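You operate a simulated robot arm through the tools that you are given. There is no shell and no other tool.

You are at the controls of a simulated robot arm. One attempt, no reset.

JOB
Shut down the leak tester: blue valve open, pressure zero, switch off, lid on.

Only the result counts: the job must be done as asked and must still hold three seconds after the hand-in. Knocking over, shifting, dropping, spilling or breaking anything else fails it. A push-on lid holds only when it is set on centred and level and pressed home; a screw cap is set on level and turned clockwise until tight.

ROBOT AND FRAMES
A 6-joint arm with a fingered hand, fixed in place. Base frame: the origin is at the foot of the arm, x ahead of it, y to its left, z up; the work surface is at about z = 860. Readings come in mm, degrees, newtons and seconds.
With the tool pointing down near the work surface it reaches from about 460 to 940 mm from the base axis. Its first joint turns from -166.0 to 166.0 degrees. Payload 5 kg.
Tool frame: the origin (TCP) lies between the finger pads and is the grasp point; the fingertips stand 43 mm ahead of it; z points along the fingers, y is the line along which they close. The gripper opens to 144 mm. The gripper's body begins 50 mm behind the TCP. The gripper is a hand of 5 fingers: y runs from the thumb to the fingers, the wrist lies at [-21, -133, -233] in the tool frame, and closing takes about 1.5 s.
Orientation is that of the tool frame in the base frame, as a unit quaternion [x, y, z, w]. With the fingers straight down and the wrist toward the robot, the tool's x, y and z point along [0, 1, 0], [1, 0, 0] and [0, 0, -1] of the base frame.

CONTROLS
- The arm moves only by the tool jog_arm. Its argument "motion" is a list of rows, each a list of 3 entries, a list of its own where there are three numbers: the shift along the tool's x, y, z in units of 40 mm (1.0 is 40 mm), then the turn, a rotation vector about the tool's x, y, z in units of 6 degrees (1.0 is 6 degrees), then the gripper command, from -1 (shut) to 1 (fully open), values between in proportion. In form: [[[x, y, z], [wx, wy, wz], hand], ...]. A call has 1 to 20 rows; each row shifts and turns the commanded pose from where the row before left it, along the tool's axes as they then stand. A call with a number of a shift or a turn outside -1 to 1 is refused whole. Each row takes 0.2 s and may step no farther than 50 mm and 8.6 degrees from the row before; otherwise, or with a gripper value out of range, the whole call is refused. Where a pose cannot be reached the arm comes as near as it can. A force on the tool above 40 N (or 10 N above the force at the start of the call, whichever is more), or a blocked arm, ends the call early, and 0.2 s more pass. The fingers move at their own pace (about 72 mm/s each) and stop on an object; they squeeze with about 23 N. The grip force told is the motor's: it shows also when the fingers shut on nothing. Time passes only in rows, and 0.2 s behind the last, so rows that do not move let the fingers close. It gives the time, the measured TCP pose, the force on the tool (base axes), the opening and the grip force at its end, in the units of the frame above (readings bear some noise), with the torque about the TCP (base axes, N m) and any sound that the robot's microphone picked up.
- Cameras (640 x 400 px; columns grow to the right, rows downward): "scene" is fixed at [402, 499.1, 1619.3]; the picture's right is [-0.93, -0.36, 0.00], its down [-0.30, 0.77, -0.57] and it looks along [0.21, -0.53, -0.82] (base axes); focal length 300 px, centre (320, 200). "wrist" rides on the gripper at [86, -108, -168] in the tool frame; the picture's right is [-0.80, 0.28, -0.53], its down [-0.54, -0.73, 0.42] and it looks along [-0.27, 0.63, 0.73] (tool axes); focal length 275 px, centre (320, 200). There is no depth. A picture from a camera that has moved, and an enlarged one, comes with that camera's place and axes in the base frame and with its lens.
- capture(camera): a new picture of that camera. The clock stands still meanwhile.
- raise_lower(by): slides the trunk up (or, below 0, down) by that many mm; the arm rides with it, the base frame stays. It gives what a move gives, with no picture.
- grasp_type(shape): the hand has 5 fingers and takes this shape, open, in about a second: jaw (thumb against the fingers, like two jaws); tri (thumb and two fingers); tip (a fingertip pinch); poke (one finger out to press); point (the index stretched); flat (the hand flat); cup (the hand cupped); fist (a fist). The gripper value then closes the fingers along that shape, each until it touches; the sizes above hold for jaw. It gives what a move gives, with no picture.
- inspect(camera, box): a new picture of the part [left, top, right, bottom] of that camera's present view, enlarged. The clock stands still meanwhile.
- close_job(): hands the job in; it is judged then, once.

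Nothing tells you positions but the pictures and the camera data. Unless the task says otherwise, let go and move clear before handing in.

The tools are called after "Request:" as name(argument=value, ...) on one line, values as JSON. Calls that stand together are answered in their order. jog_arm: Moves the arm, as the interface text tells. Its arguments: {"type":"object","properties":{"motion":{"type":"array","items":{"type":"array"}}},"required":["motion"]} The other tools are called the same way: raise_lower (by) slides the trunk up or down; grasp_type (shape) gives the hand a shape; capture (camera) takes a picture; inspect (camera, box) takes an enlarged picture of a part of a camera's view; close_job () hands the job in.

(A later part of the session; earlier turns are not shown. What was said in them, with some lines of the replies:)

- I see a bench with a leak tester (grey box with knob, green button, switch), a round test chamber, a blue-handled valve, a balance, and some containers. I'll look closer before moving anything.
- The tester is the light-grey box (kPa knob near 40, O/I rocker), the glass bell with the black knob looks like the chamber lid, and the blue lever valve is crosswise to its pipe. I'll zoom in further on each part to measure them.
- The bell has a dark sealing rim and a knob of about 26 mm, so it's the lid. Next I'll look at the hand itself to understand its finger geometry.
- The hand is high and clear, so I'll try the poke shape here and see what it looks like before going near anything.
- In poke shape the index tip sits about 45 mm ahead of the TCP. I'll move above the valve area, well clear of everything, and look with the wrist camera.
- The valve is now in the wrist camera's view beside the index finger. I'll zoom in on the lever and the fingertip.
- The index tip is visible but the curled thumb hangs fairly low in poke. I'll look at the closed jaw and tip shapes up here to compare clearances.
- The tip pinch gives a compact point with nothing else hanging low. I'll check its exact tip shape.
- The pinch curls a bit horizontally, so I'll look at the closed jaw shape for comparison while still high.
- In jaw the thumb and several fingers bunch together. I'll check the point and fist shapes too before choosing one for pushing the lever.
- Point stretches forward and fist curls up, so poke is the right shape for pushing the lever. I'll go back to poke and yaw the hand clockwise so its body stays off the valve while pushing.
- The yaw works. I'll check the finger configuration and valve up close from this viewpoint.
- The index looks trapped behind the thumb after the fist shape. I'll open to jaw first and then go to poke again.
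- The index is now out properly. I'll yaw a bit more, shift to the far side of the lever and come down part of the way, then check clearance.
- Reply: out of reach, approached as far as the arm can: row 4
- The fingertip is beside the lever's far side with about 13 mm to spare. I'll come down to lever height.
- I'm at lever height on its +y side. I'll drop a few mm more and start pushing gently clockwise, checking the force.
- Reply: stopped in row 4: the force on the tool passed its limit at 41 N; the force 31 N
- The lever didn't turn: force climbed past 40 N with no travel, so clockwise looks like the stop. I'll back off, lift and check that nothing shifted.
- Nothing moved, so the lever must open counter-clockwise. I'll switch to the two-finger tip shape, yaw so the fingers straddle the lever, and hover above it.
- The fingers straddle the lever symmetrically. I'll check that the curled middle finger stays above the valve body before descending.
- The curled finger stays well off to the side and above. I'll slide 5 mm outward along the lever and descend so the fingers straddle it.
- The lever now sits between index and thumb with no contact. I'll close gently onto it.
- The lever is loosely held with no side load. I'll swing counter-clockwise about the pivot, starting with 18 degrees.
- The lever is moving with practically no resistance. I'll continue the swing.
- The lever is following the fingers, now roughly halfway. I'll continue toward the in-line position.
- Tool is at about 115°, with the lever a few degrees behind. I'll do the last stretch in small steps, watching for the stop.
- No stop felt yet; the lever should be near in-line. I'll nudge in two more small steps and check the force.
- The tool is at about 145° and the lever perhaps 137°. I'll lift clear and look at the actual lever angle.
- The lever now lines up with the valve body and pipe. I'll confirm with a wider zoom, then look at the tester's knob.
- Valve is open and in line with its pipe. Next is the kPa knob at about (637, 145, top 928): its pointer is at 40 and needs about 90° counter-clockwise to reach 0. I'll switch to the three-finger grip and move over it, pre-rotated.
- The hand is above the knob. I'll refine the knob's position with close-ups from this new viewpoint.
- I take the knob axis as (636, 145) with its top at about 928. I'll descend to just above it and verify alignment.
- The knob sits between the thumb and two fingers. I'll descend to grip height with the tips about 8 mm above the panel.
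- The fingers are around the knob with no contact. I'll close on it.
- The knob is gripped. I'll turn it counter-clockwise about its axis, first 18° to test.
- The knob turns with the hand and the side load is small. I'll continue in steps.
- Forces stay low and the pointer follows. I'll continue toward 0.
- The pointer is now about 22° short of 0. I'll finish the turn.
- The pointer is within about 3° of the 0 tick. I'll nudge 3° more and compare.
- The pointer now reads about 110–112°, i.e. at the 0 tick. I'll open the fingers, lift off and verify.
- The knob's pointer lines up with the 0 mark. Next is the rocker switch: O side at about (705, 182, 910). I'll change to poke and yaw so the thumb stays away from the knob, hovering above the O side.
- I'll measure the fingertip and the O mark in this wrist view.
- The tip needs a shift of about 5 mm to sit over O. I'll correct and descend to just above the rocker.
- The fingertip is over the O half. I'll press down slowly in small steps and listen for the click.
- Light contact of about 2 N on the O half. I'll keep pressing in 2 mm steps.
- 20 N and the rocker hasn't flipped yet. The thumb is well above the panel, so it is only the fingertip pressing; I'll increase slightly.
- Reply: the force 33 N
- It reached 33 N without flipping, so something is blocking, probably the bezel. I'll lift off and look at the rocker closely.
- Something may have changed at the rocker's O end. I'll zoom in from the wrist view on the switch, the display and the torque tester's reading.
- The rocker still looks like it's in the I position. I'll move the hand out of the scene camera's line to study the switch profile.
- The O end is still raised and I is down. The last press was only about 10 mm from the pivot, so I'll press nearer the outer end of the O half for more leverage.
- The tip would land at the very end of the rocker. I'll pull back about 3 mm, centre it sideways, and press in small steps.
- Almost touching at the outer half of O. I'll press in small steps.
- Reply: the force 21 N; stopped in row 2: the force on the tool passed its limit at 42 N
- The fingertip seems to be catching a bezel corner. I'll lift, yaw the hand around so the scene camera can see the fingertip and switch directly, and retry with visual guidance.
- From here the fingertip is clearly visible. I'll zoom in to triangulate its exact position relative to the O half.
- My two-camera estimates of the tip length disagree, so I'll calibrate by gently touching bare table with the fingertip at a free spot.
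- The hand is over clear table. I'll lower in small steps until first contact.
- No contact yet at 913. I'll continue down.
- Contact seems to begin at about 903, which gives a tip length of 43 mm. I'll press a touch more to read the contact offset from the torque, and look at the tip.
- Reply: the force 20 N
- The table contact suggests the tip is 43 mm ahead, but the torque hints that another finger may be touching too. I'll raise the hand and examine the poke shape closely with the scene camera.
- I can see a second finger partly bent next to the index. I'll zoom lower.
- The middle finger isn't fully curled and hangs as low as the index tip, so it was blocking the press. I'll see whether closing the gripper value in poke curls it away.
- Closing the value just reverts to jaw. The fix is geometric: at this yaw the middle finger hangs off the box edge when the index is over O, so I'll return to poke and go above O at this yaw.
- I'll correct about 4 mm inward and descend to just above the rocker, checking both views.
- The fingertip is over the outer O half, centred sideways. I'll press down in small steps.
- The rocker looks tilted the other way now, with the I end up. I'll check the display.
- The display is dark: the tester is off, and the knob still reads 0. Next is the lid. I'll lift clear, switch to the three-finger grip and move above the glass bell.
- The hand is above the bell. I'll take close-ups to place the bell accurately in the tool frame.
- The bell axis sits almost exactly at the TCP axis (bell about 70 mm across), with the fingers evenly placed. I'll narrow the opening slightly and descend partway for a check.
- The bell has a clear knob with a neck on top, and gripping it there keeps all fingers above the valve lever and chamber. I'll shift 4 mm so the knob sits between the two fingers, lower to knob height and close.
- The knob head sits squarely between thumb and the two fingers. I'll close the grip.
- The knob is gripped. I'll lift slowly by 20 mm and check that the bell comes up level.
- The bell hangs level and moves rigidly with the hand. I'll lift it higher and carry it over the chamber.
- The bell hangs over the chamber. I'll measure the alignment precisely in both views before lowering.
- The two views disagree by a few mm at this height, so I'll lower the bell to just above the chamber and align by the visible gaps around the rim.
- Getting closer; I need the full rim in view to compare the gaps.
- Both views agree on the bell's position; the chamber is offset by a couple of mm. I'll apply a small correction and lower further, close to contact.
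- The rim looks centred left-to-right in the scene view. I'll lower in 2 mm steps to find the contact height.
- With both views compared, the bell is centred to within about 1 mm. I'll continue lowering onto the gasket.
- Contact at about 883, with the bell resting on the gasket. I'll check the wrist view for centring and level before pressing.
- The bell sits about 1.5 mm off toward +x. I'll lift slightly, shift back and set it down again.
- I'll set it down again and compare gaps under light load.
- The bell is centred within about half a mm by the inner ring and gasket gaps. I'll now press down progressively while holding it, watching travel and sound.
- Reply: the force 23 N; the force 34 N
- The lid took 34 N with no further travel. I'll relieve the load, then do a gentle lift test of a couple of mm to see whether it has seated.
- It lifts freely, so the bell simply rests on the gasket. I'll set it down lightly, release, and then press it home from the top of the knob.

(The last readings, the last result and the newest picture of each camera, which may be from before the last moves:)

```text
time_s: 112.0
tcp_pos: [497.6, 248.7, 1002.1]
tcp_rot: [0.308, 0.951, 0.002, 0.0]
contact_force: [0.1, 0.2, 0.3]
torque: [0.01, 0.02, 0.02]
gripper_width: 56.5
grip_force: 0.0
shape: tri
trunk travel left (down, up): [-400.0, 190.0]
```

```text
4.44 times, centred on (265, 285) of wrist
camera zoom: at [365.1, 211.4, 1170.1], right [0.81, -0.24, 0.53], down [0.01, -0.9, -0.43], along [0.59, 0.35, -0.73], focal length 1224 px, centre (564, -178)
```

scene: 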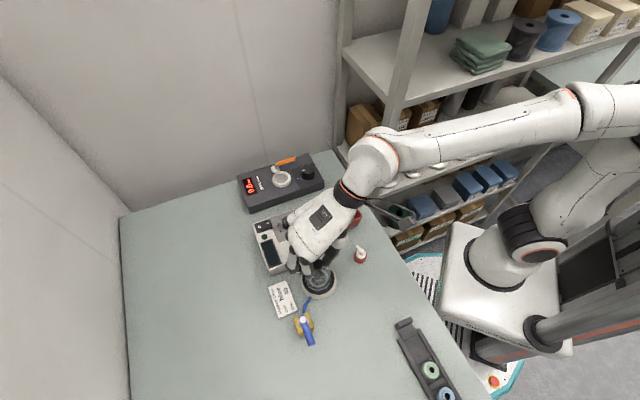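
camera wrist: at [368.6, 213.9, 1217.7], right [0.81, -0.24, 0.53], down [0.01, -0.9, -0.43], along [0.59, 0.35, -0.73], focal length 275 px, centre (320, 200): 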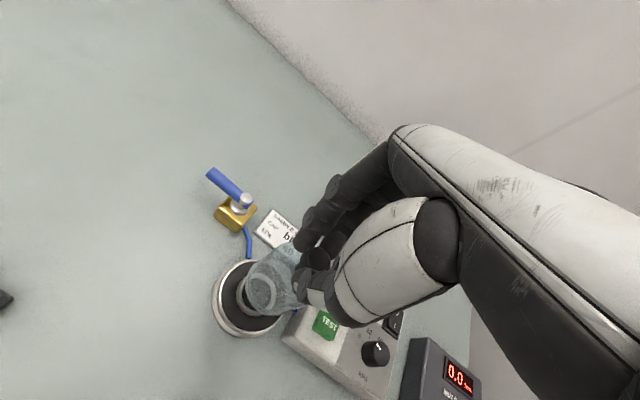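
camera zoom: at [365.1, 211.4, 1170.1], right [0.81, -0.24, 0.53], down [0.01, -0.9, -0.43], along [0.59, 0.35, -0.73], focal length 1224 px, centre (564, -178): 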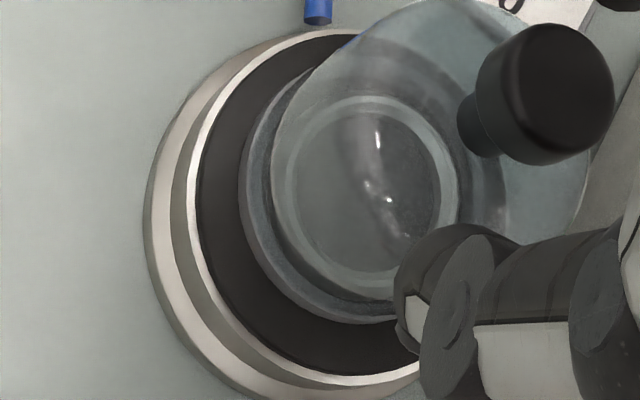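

Released cleanly. I'll raise the hand and move aside for a full look at the lid.

Request:
jog_arm(motion=[[[0, 0, -0.5], [0, 0, 0], -0.2], [[0, 0, -0.8], [0, 0, 0], -0.2], [[0, 0, -0.8], [0, 0, 0], -0.2], [[0, -0.8, -0.3], [0, 0, 0], -0.2], [[0, -0.9, 0], [0, 0, 0], -0.2], [[0, -0.9, 0], [0, 0, 0], -0.2], [[0, 0, 0], [0, 0, 0], -0.2]])

Request:
inspect(camera="scene", box=[290, 250, 350, 300])

Request:
capture(camera="wrist")

Request:
capture(camera="scene")

```text
time_s: 113.6
tcp_pos: [435.4, 165.7, 1098.5]
tcp_rot: [0.309, 0.951, 0.003, 0.0]
contact_force: [-0.6, -0.2, -0.1]
torque: [-0.01, -0.02, 0.01]
gripper_width: 57.2
grip_force: 0.1
shape: tri
trunk travel left (down, up): [-400.0, 190.0]
```

```text
8.00 times, centred on (320, 275) of scene
camera zoom: at [402.0, 499.1, 1619.3], right [-0.93, -0.36, 0.0], down [-0.3, 0.77, -0.57], along [0.21, -0.53, -0.82], focal length 2403 px, centre (320, -400)
```

zoom: 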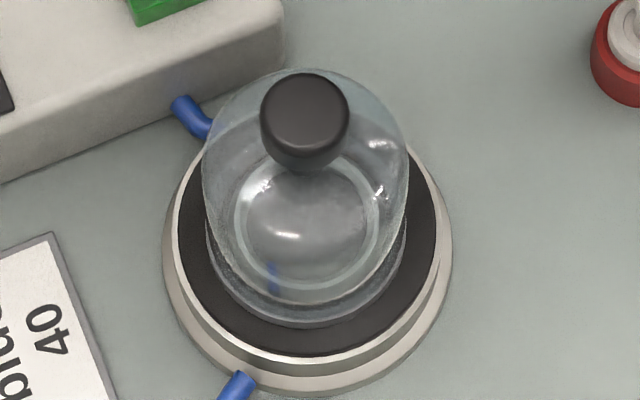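

```text
taken
camera wrist: at [303.3, 127.3, 1265.2], right [0.81, -0.24, 0.53], down [0.01, -0.9, -0.43], along [0.59, 0.35, -0.73], focal length 275 px, centre (320, 200)
```

wrist: 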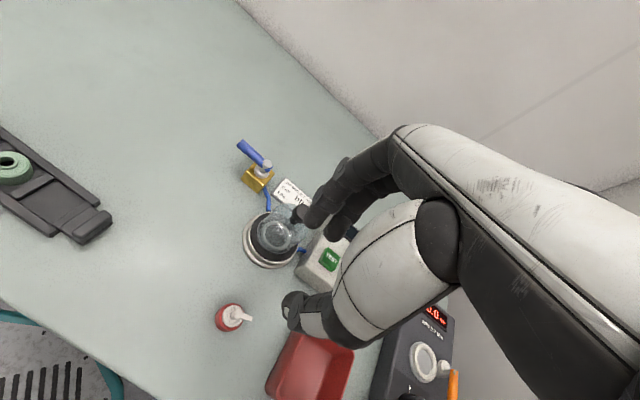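

```text
taken
```

scene: 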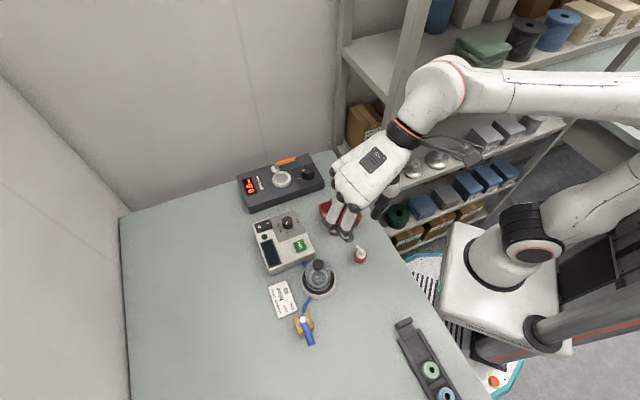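

The lid is centred and level on the chamber. Now I'll press it home from above with the closed fingertips on the knob top.

Request:
grasp_type(shape="jaw")

Request:
jog_arm(motion=[[[0, 0, 0], [0, 0, 0], -1], [[0, 0, 0], [0, 0, 0], -1], [[0, 0, 0], [0, 0, 0], -1], [[0, 0, 0], [0, 0, 0], -1], [[0, 0, 0], [0, 0, 0], -1], [[0, 0, 0], [0, 0, 0], -1], [[0, 0, 0], [0, 0, 0], -1], [[-0.058, 0.893, 0], [0, 0, 0], -1], [[-0.058, 0.893, 0], [0, 0, 0], -1], [[-0.058, 0.893, 0], [0, 0, 0], -1], [[0, 0, 0.7], [0, 0, 0], -1], [[0, 0, 0.5], [0, 0, 0], -1], [[0, 0, 0], [0, 0, 0], -1]])

Request:
inspect(camera="scene", box=[280, 230, 360, 300])

Request:
inspect(camera="wrist", box=[220, 190, 370, 310])

```text
time_s: 114.5
tcp_pos: [436.8, 167.0, 1097.8]
tcp_rot: [0.309, 0.951, 0.004, 0.0]
contact_force: [-0.5, 0.4, 0.4]
torque: [0.0, -0.03, -0.01]
gripper_width: 143.7
grip_force: 0.1
shape: jaw
trunk travel left (down, up): [-400.0, 190.0]
```

```text
time_s: 117.3
tcp_pos: [505.1, 250.3, 1050.5]
tcp_rot: [0.309, 0.951, 0.002, 0.0]
contact_force: [0.3, 0.3, 0.4]
torque: [0.02, 0.02, -0.02]
gripper_width: 0.0
grip_force: 22.7
shape: jaw
trunk travel left (down, up): [-400.0, 190.0]
```

```text
5.71 times, centred on (320, 265) of scene
camera zoom: at [402.0, 499.1, 1619.3], right [-0.93, -0.36, 0.0], down [-0.3, 0.77, -0.57], along [0.21, -0.53, -0.82], focal length 1716 px, centre (320, -171)
```

zoom: 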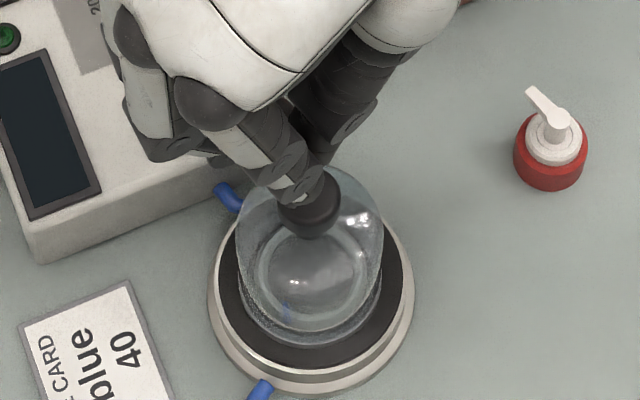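

```text
3.33 times, centred on (295, 250) of wrist
camera zoom: at [372.5, 210.4, 1217.7], right [0.81, -0.24, 0.53], down [0.01, -0.9, -0.43], along [0.59, 0.35, -0.73], focal length 918 px, centre (403, 33)
```

zoom: 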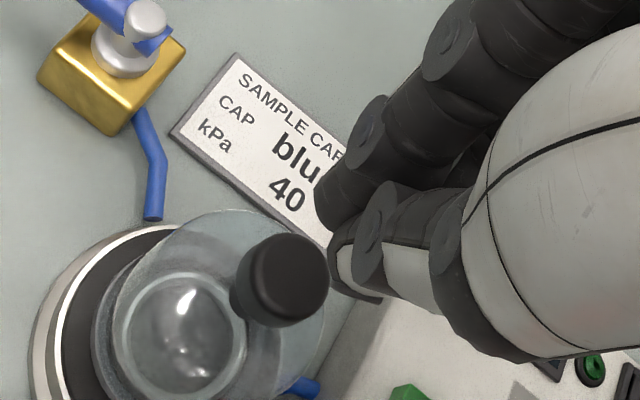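

The bunched fingertips are nearly over the knob; I'll shift about 5 mm to centre and descend to contact.

Request:
jog_arm(motion=[[[0.1, -0.09, 0.2], [0, 0, 0], -1], [[0, 0, 0.3], [0, 0, 0], -1], [[0, 0, 0.2], [0, 0, 0], -1], [[0, 0, 0], [0, 0, 0], -1]])

Request:
jog_arm(motion=[[[0, 0, 0.07], [0, 0, 0], -1], [[0, 0, 0.05], [0, 0, 0], -1], [[0, 0, 0], [0, 0, 0], -1]])

Request:
inspect(camera="scene", box=[290, 245, 350, 300])

Request:
inspect(camera="wrist", box=[220, 190, 370, 310])

```text
time_s: 118.3
tcp_pos: [499.6, 248.2, 1022.3]
tcp_rot: [0.31, 0.951, 0.003, 0.001]
contact_force: [0.0, 0.0, 1.7]
torque: [0.01, 0.0, -0.02]
gripper_width: 0.3
grip_force: 23.2
shape: jaw
trunk travel left (down, up): [-400.0, 190.0]
```

```text
time_s: 119.1
tcp_pos: [498.9, 248.0, 1022.1]
tcp_rot: [0.31, 0.951, 0.005, 0.003]
contact_force: [-0.3, 0.5, 34.5]
torque: [0.09, 0.08, -0.03]
gripper_width: 0.0
grip_force: 22.9
shape: jaw
trunk travel left (down, up): [-400.0, 190.0]
```

```text
7.27 times, centred on (320, 272) of scene
camera zoom: at [402.0, 499.1, 1619.3], right [-0.93, -0.36, 0.0], down [-0.3, 0.77, -0.57], along [0.21, -0.53, -0.82], focal length 2184 px, centre (320, -327)
```

zoom: 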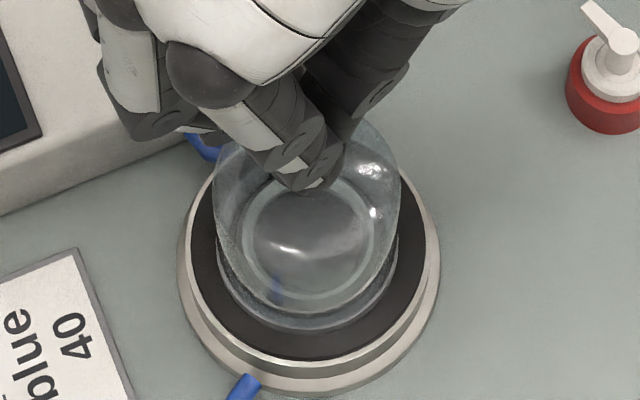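

```text
3.33 times, centred on (295, 250) of wrist
camera zoom: at [365.8, 208.9, 1188.5], right [0.81, -0.24, 0.54], down [0.01, -0.9, -0.43], along [0.59, 0.36, -0.72], focal length 918 px, centre (403, 33)
```

zoom: 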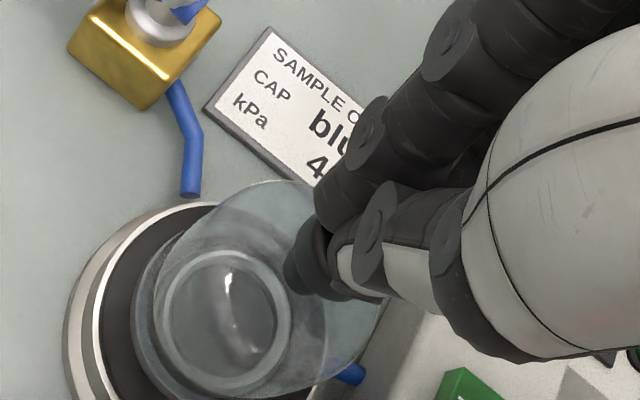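

The knob took a straight 34 N press and the lid stayed put. I'll lift off, move clear, and inspect how the lid sits.

Request:
jog_arm(motion=[[[0, 0, 0], [0, 0, 0], -1], [[0, 0, -0.3], [0, 0, 0], -1], [[0, 0, -0.6], [0, 0, 0], -1], [[0, 0, -0.8], [0, 0, 0], -1], [[0, -0.8, -0.5], [0, 0, 0], -1], [[0, -0.9, 0], [0, 0, 0], -1], [[0, -0.9, 0], [0, 0, 0], -1], [[0, 0, 0], [0, 0, 0], -1]])

Request:
inspect(camera="scene", box=[296, 255, 344, 291])

Request:
inspect(camera="scene", box=[290, 250, 350, 300])

Request:
inspect(camera="wrist", box=[225, 180, 325, 280])

```text
time_s: 120.9
tcp_pos: [438.7, 162.2, 1105.3]
tcp_rot: [0.309, 0.951, 0.003, 0.001]
contact_force: [-0.5, 0.3, -0.5]
torque: [0.02, 0.0, -0.03]
gripper_width: 0.0
grip_force: 23.1
shape: jaw
trunk travel left (down, up): [-400.0, 190.0]
```

```text
11.11 times, centred on (320, 273) of scene
camera zoom: at [402.0, 499.1, 1619.3], right [-0.93, -0.36, 0.0], down [-0.3, 0.77, -0.57], along [0.21, -0.53, -0.82], focal length 3337 px, centre (320, -611)
```

zoom: 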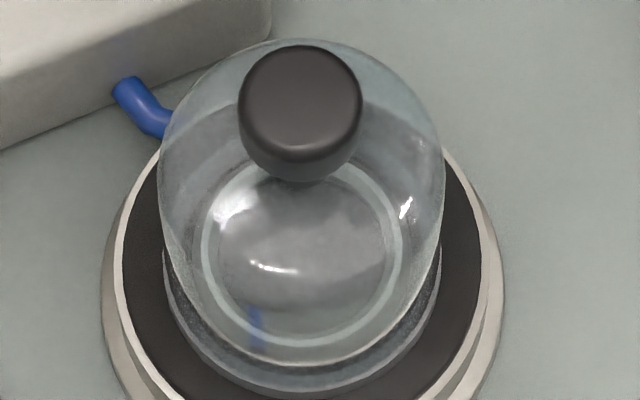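

```text
8.00 times, centred on (320, 275) of scene
camera zoom: at [402.0, 499.1, 1619.3], right [-0.93, -0.36, 0.0], down [-0.3, 0.77, -0.57], along [0.21, -0.53, -0.82], focal length 2403 px, centre (320, -400)
```

zoom: 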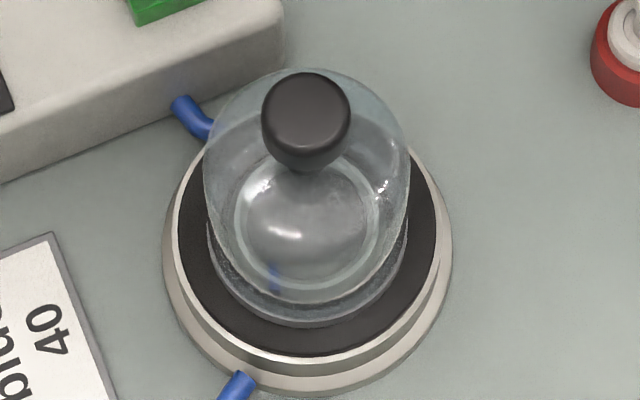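

```text
4.00 times, centred on (275, 230) of wrist
camera zoom: at [305.5, 123.7, 1272.4], right [0.81, -0.24, 0.53], down [0.01, -0.9, -0.43], along [0.59, 0.35, -0.73], focal length 1101 px, centre (500, 80)
```

zoom: 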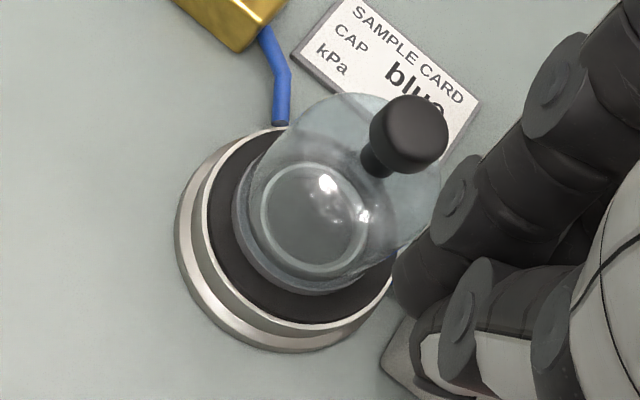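

I'll zoom tighter from the wrist view to double-check the lid's centring from this second direction.

Request:
inspect(camera="wrist", box=[235, 200, 300, 260])

Request:
inspect(camera="scene", box=[296, 264, 344, 300])

```text
6.67 times, centred on (268, 230) of wrist
camera zoom: at [305.5, 123.7, 1272.4], right [0.81, -0.24, 0.53], down [0.01, -0.9, -0.43], along [0.59, 0.35, -0.73], focal length 1835 px, centre (670, 0)
```

zoom: 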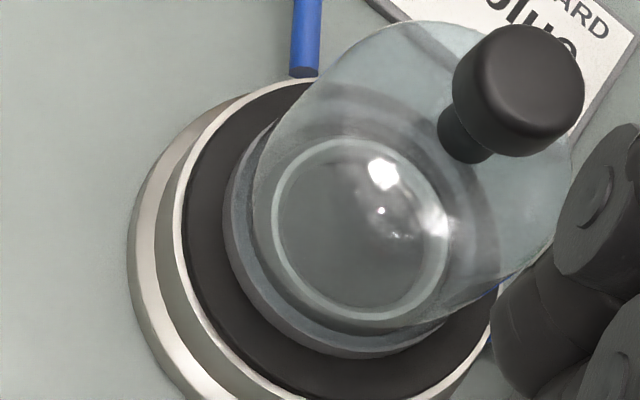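

```text
11.11 times, centred on (320, 282) of scene
camera zoom: at [402.0, 499.1, 1619.3], right [-0.93, -0.36, 0.0], down [-0.3, 0.77, -0.57], along [0.21, -0.53, -0.82], focal length 3337 px, centre (320, -711)
```

zoom: 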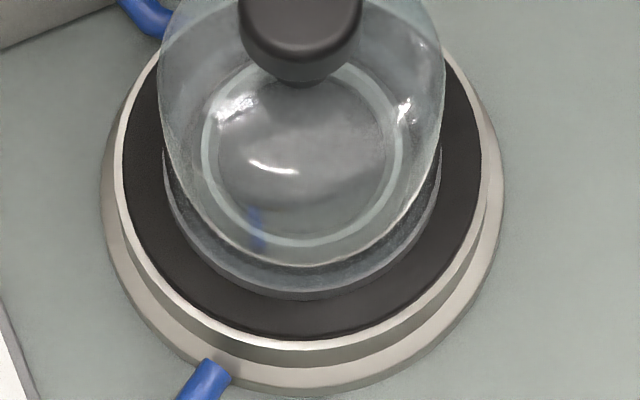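

The lid is concentric within about 1 mm and sits on the gasket around the inner ring. Before handing in, I'll recheck the knob, switch and valve up close.

Request:
inspect(camera="scene", box=[272, 207, 304, 231])

Request:
inspect(camera="scene", box=[244, 205, 316, 265])

Request:
inspect(camera="scene", box=[270, 295, 350, 355])

```text
16.00 times, centred on (288, 219) of scene
camera zoom: at [402.0, 499.1, 1619.3], right [-0.93, -0.36, 0.0], down [-0.3, 0.77, -0.57], along [0.21, -0.53, -0.82], focal length 4806 px, centre (832, -104)
```

zoom: 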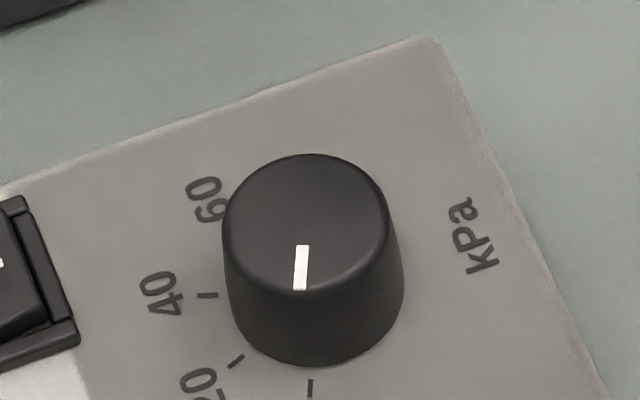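

```text
6.67 times, centred on (280, 235) of scene
camera zoom: at [402.0, 499.1, 1619.3], right [-0.93, -0.36, 0.0], down [-0.3, 0.77, -0.57], along [0.21, -0.53, -0.82], focal length 2002 px, centre (587, -33)
```

zoom: 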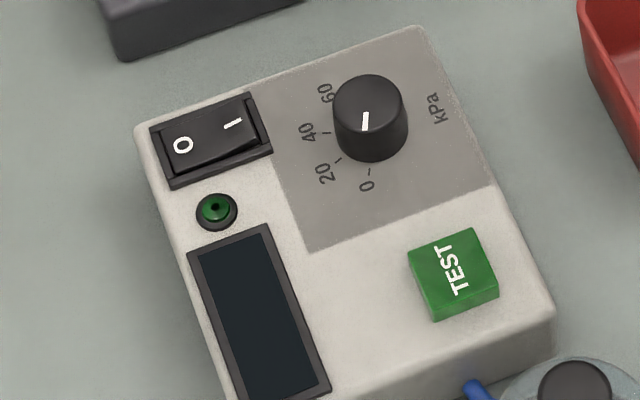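

```text
6.67 times, centred on (310, 325) of scene
camera zoom: at [402.0, 499.1, 1619.3], right [-0.93, -0.36, 0.0], down [-0.3, 0.77, -0.57], along [0.21, -0.53, -0.82], focal length 2002 px, centre (387, -633)
```

zoom: 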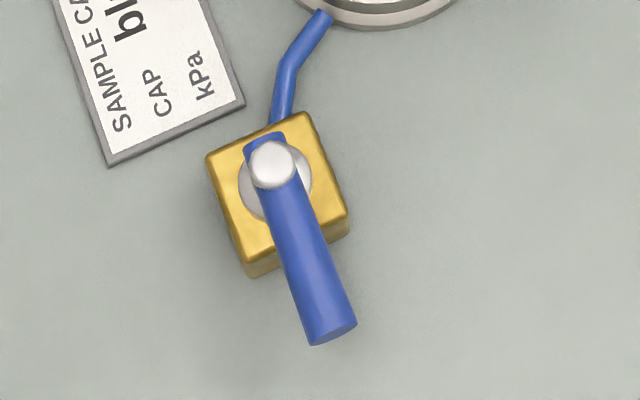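

All four states check out: the valve lever is in line with its pipe (open), and the knob pointer is at 112° against the 0 tick at 112°. The switch is on O with the display dark, and the bell lid is centred and pressed onto the chamber. The hand is empty and clear, so I'm handing in.

Request:
close_job()

```text
The job is handed in.
```

I shut down the leak tester and handed in the job. I don't have the result of the check yet.

- **Blue valve:** open. The lever was crosswise and now lines up with its pipe. It only turned counter-clockwise. My first push the other way stopped at about 41 N, and the valve did not move.
- **Pressure:** zero. The kPa knob is turned from 40 to the 0 mark, and the display read 0 kPa before power-off.
- **Switch:** off. The rocker is on O and the display is dark.
- **Lid:** the glass bell sits level on the chamber gasket, about 1 mm off centre. I pressed it down with about 34 N. It does not latch: when I lifted it slightly after an earlier press, it came up freely, so it rests there by its own weight. I took that to be how this lid works.

The first presses on the switch failed because the middle finger was landing on the panel beside it. They reached about 42 N and left no visible damage. I saw no sign that anything else on the bench moved, and the hand is empty and clear.
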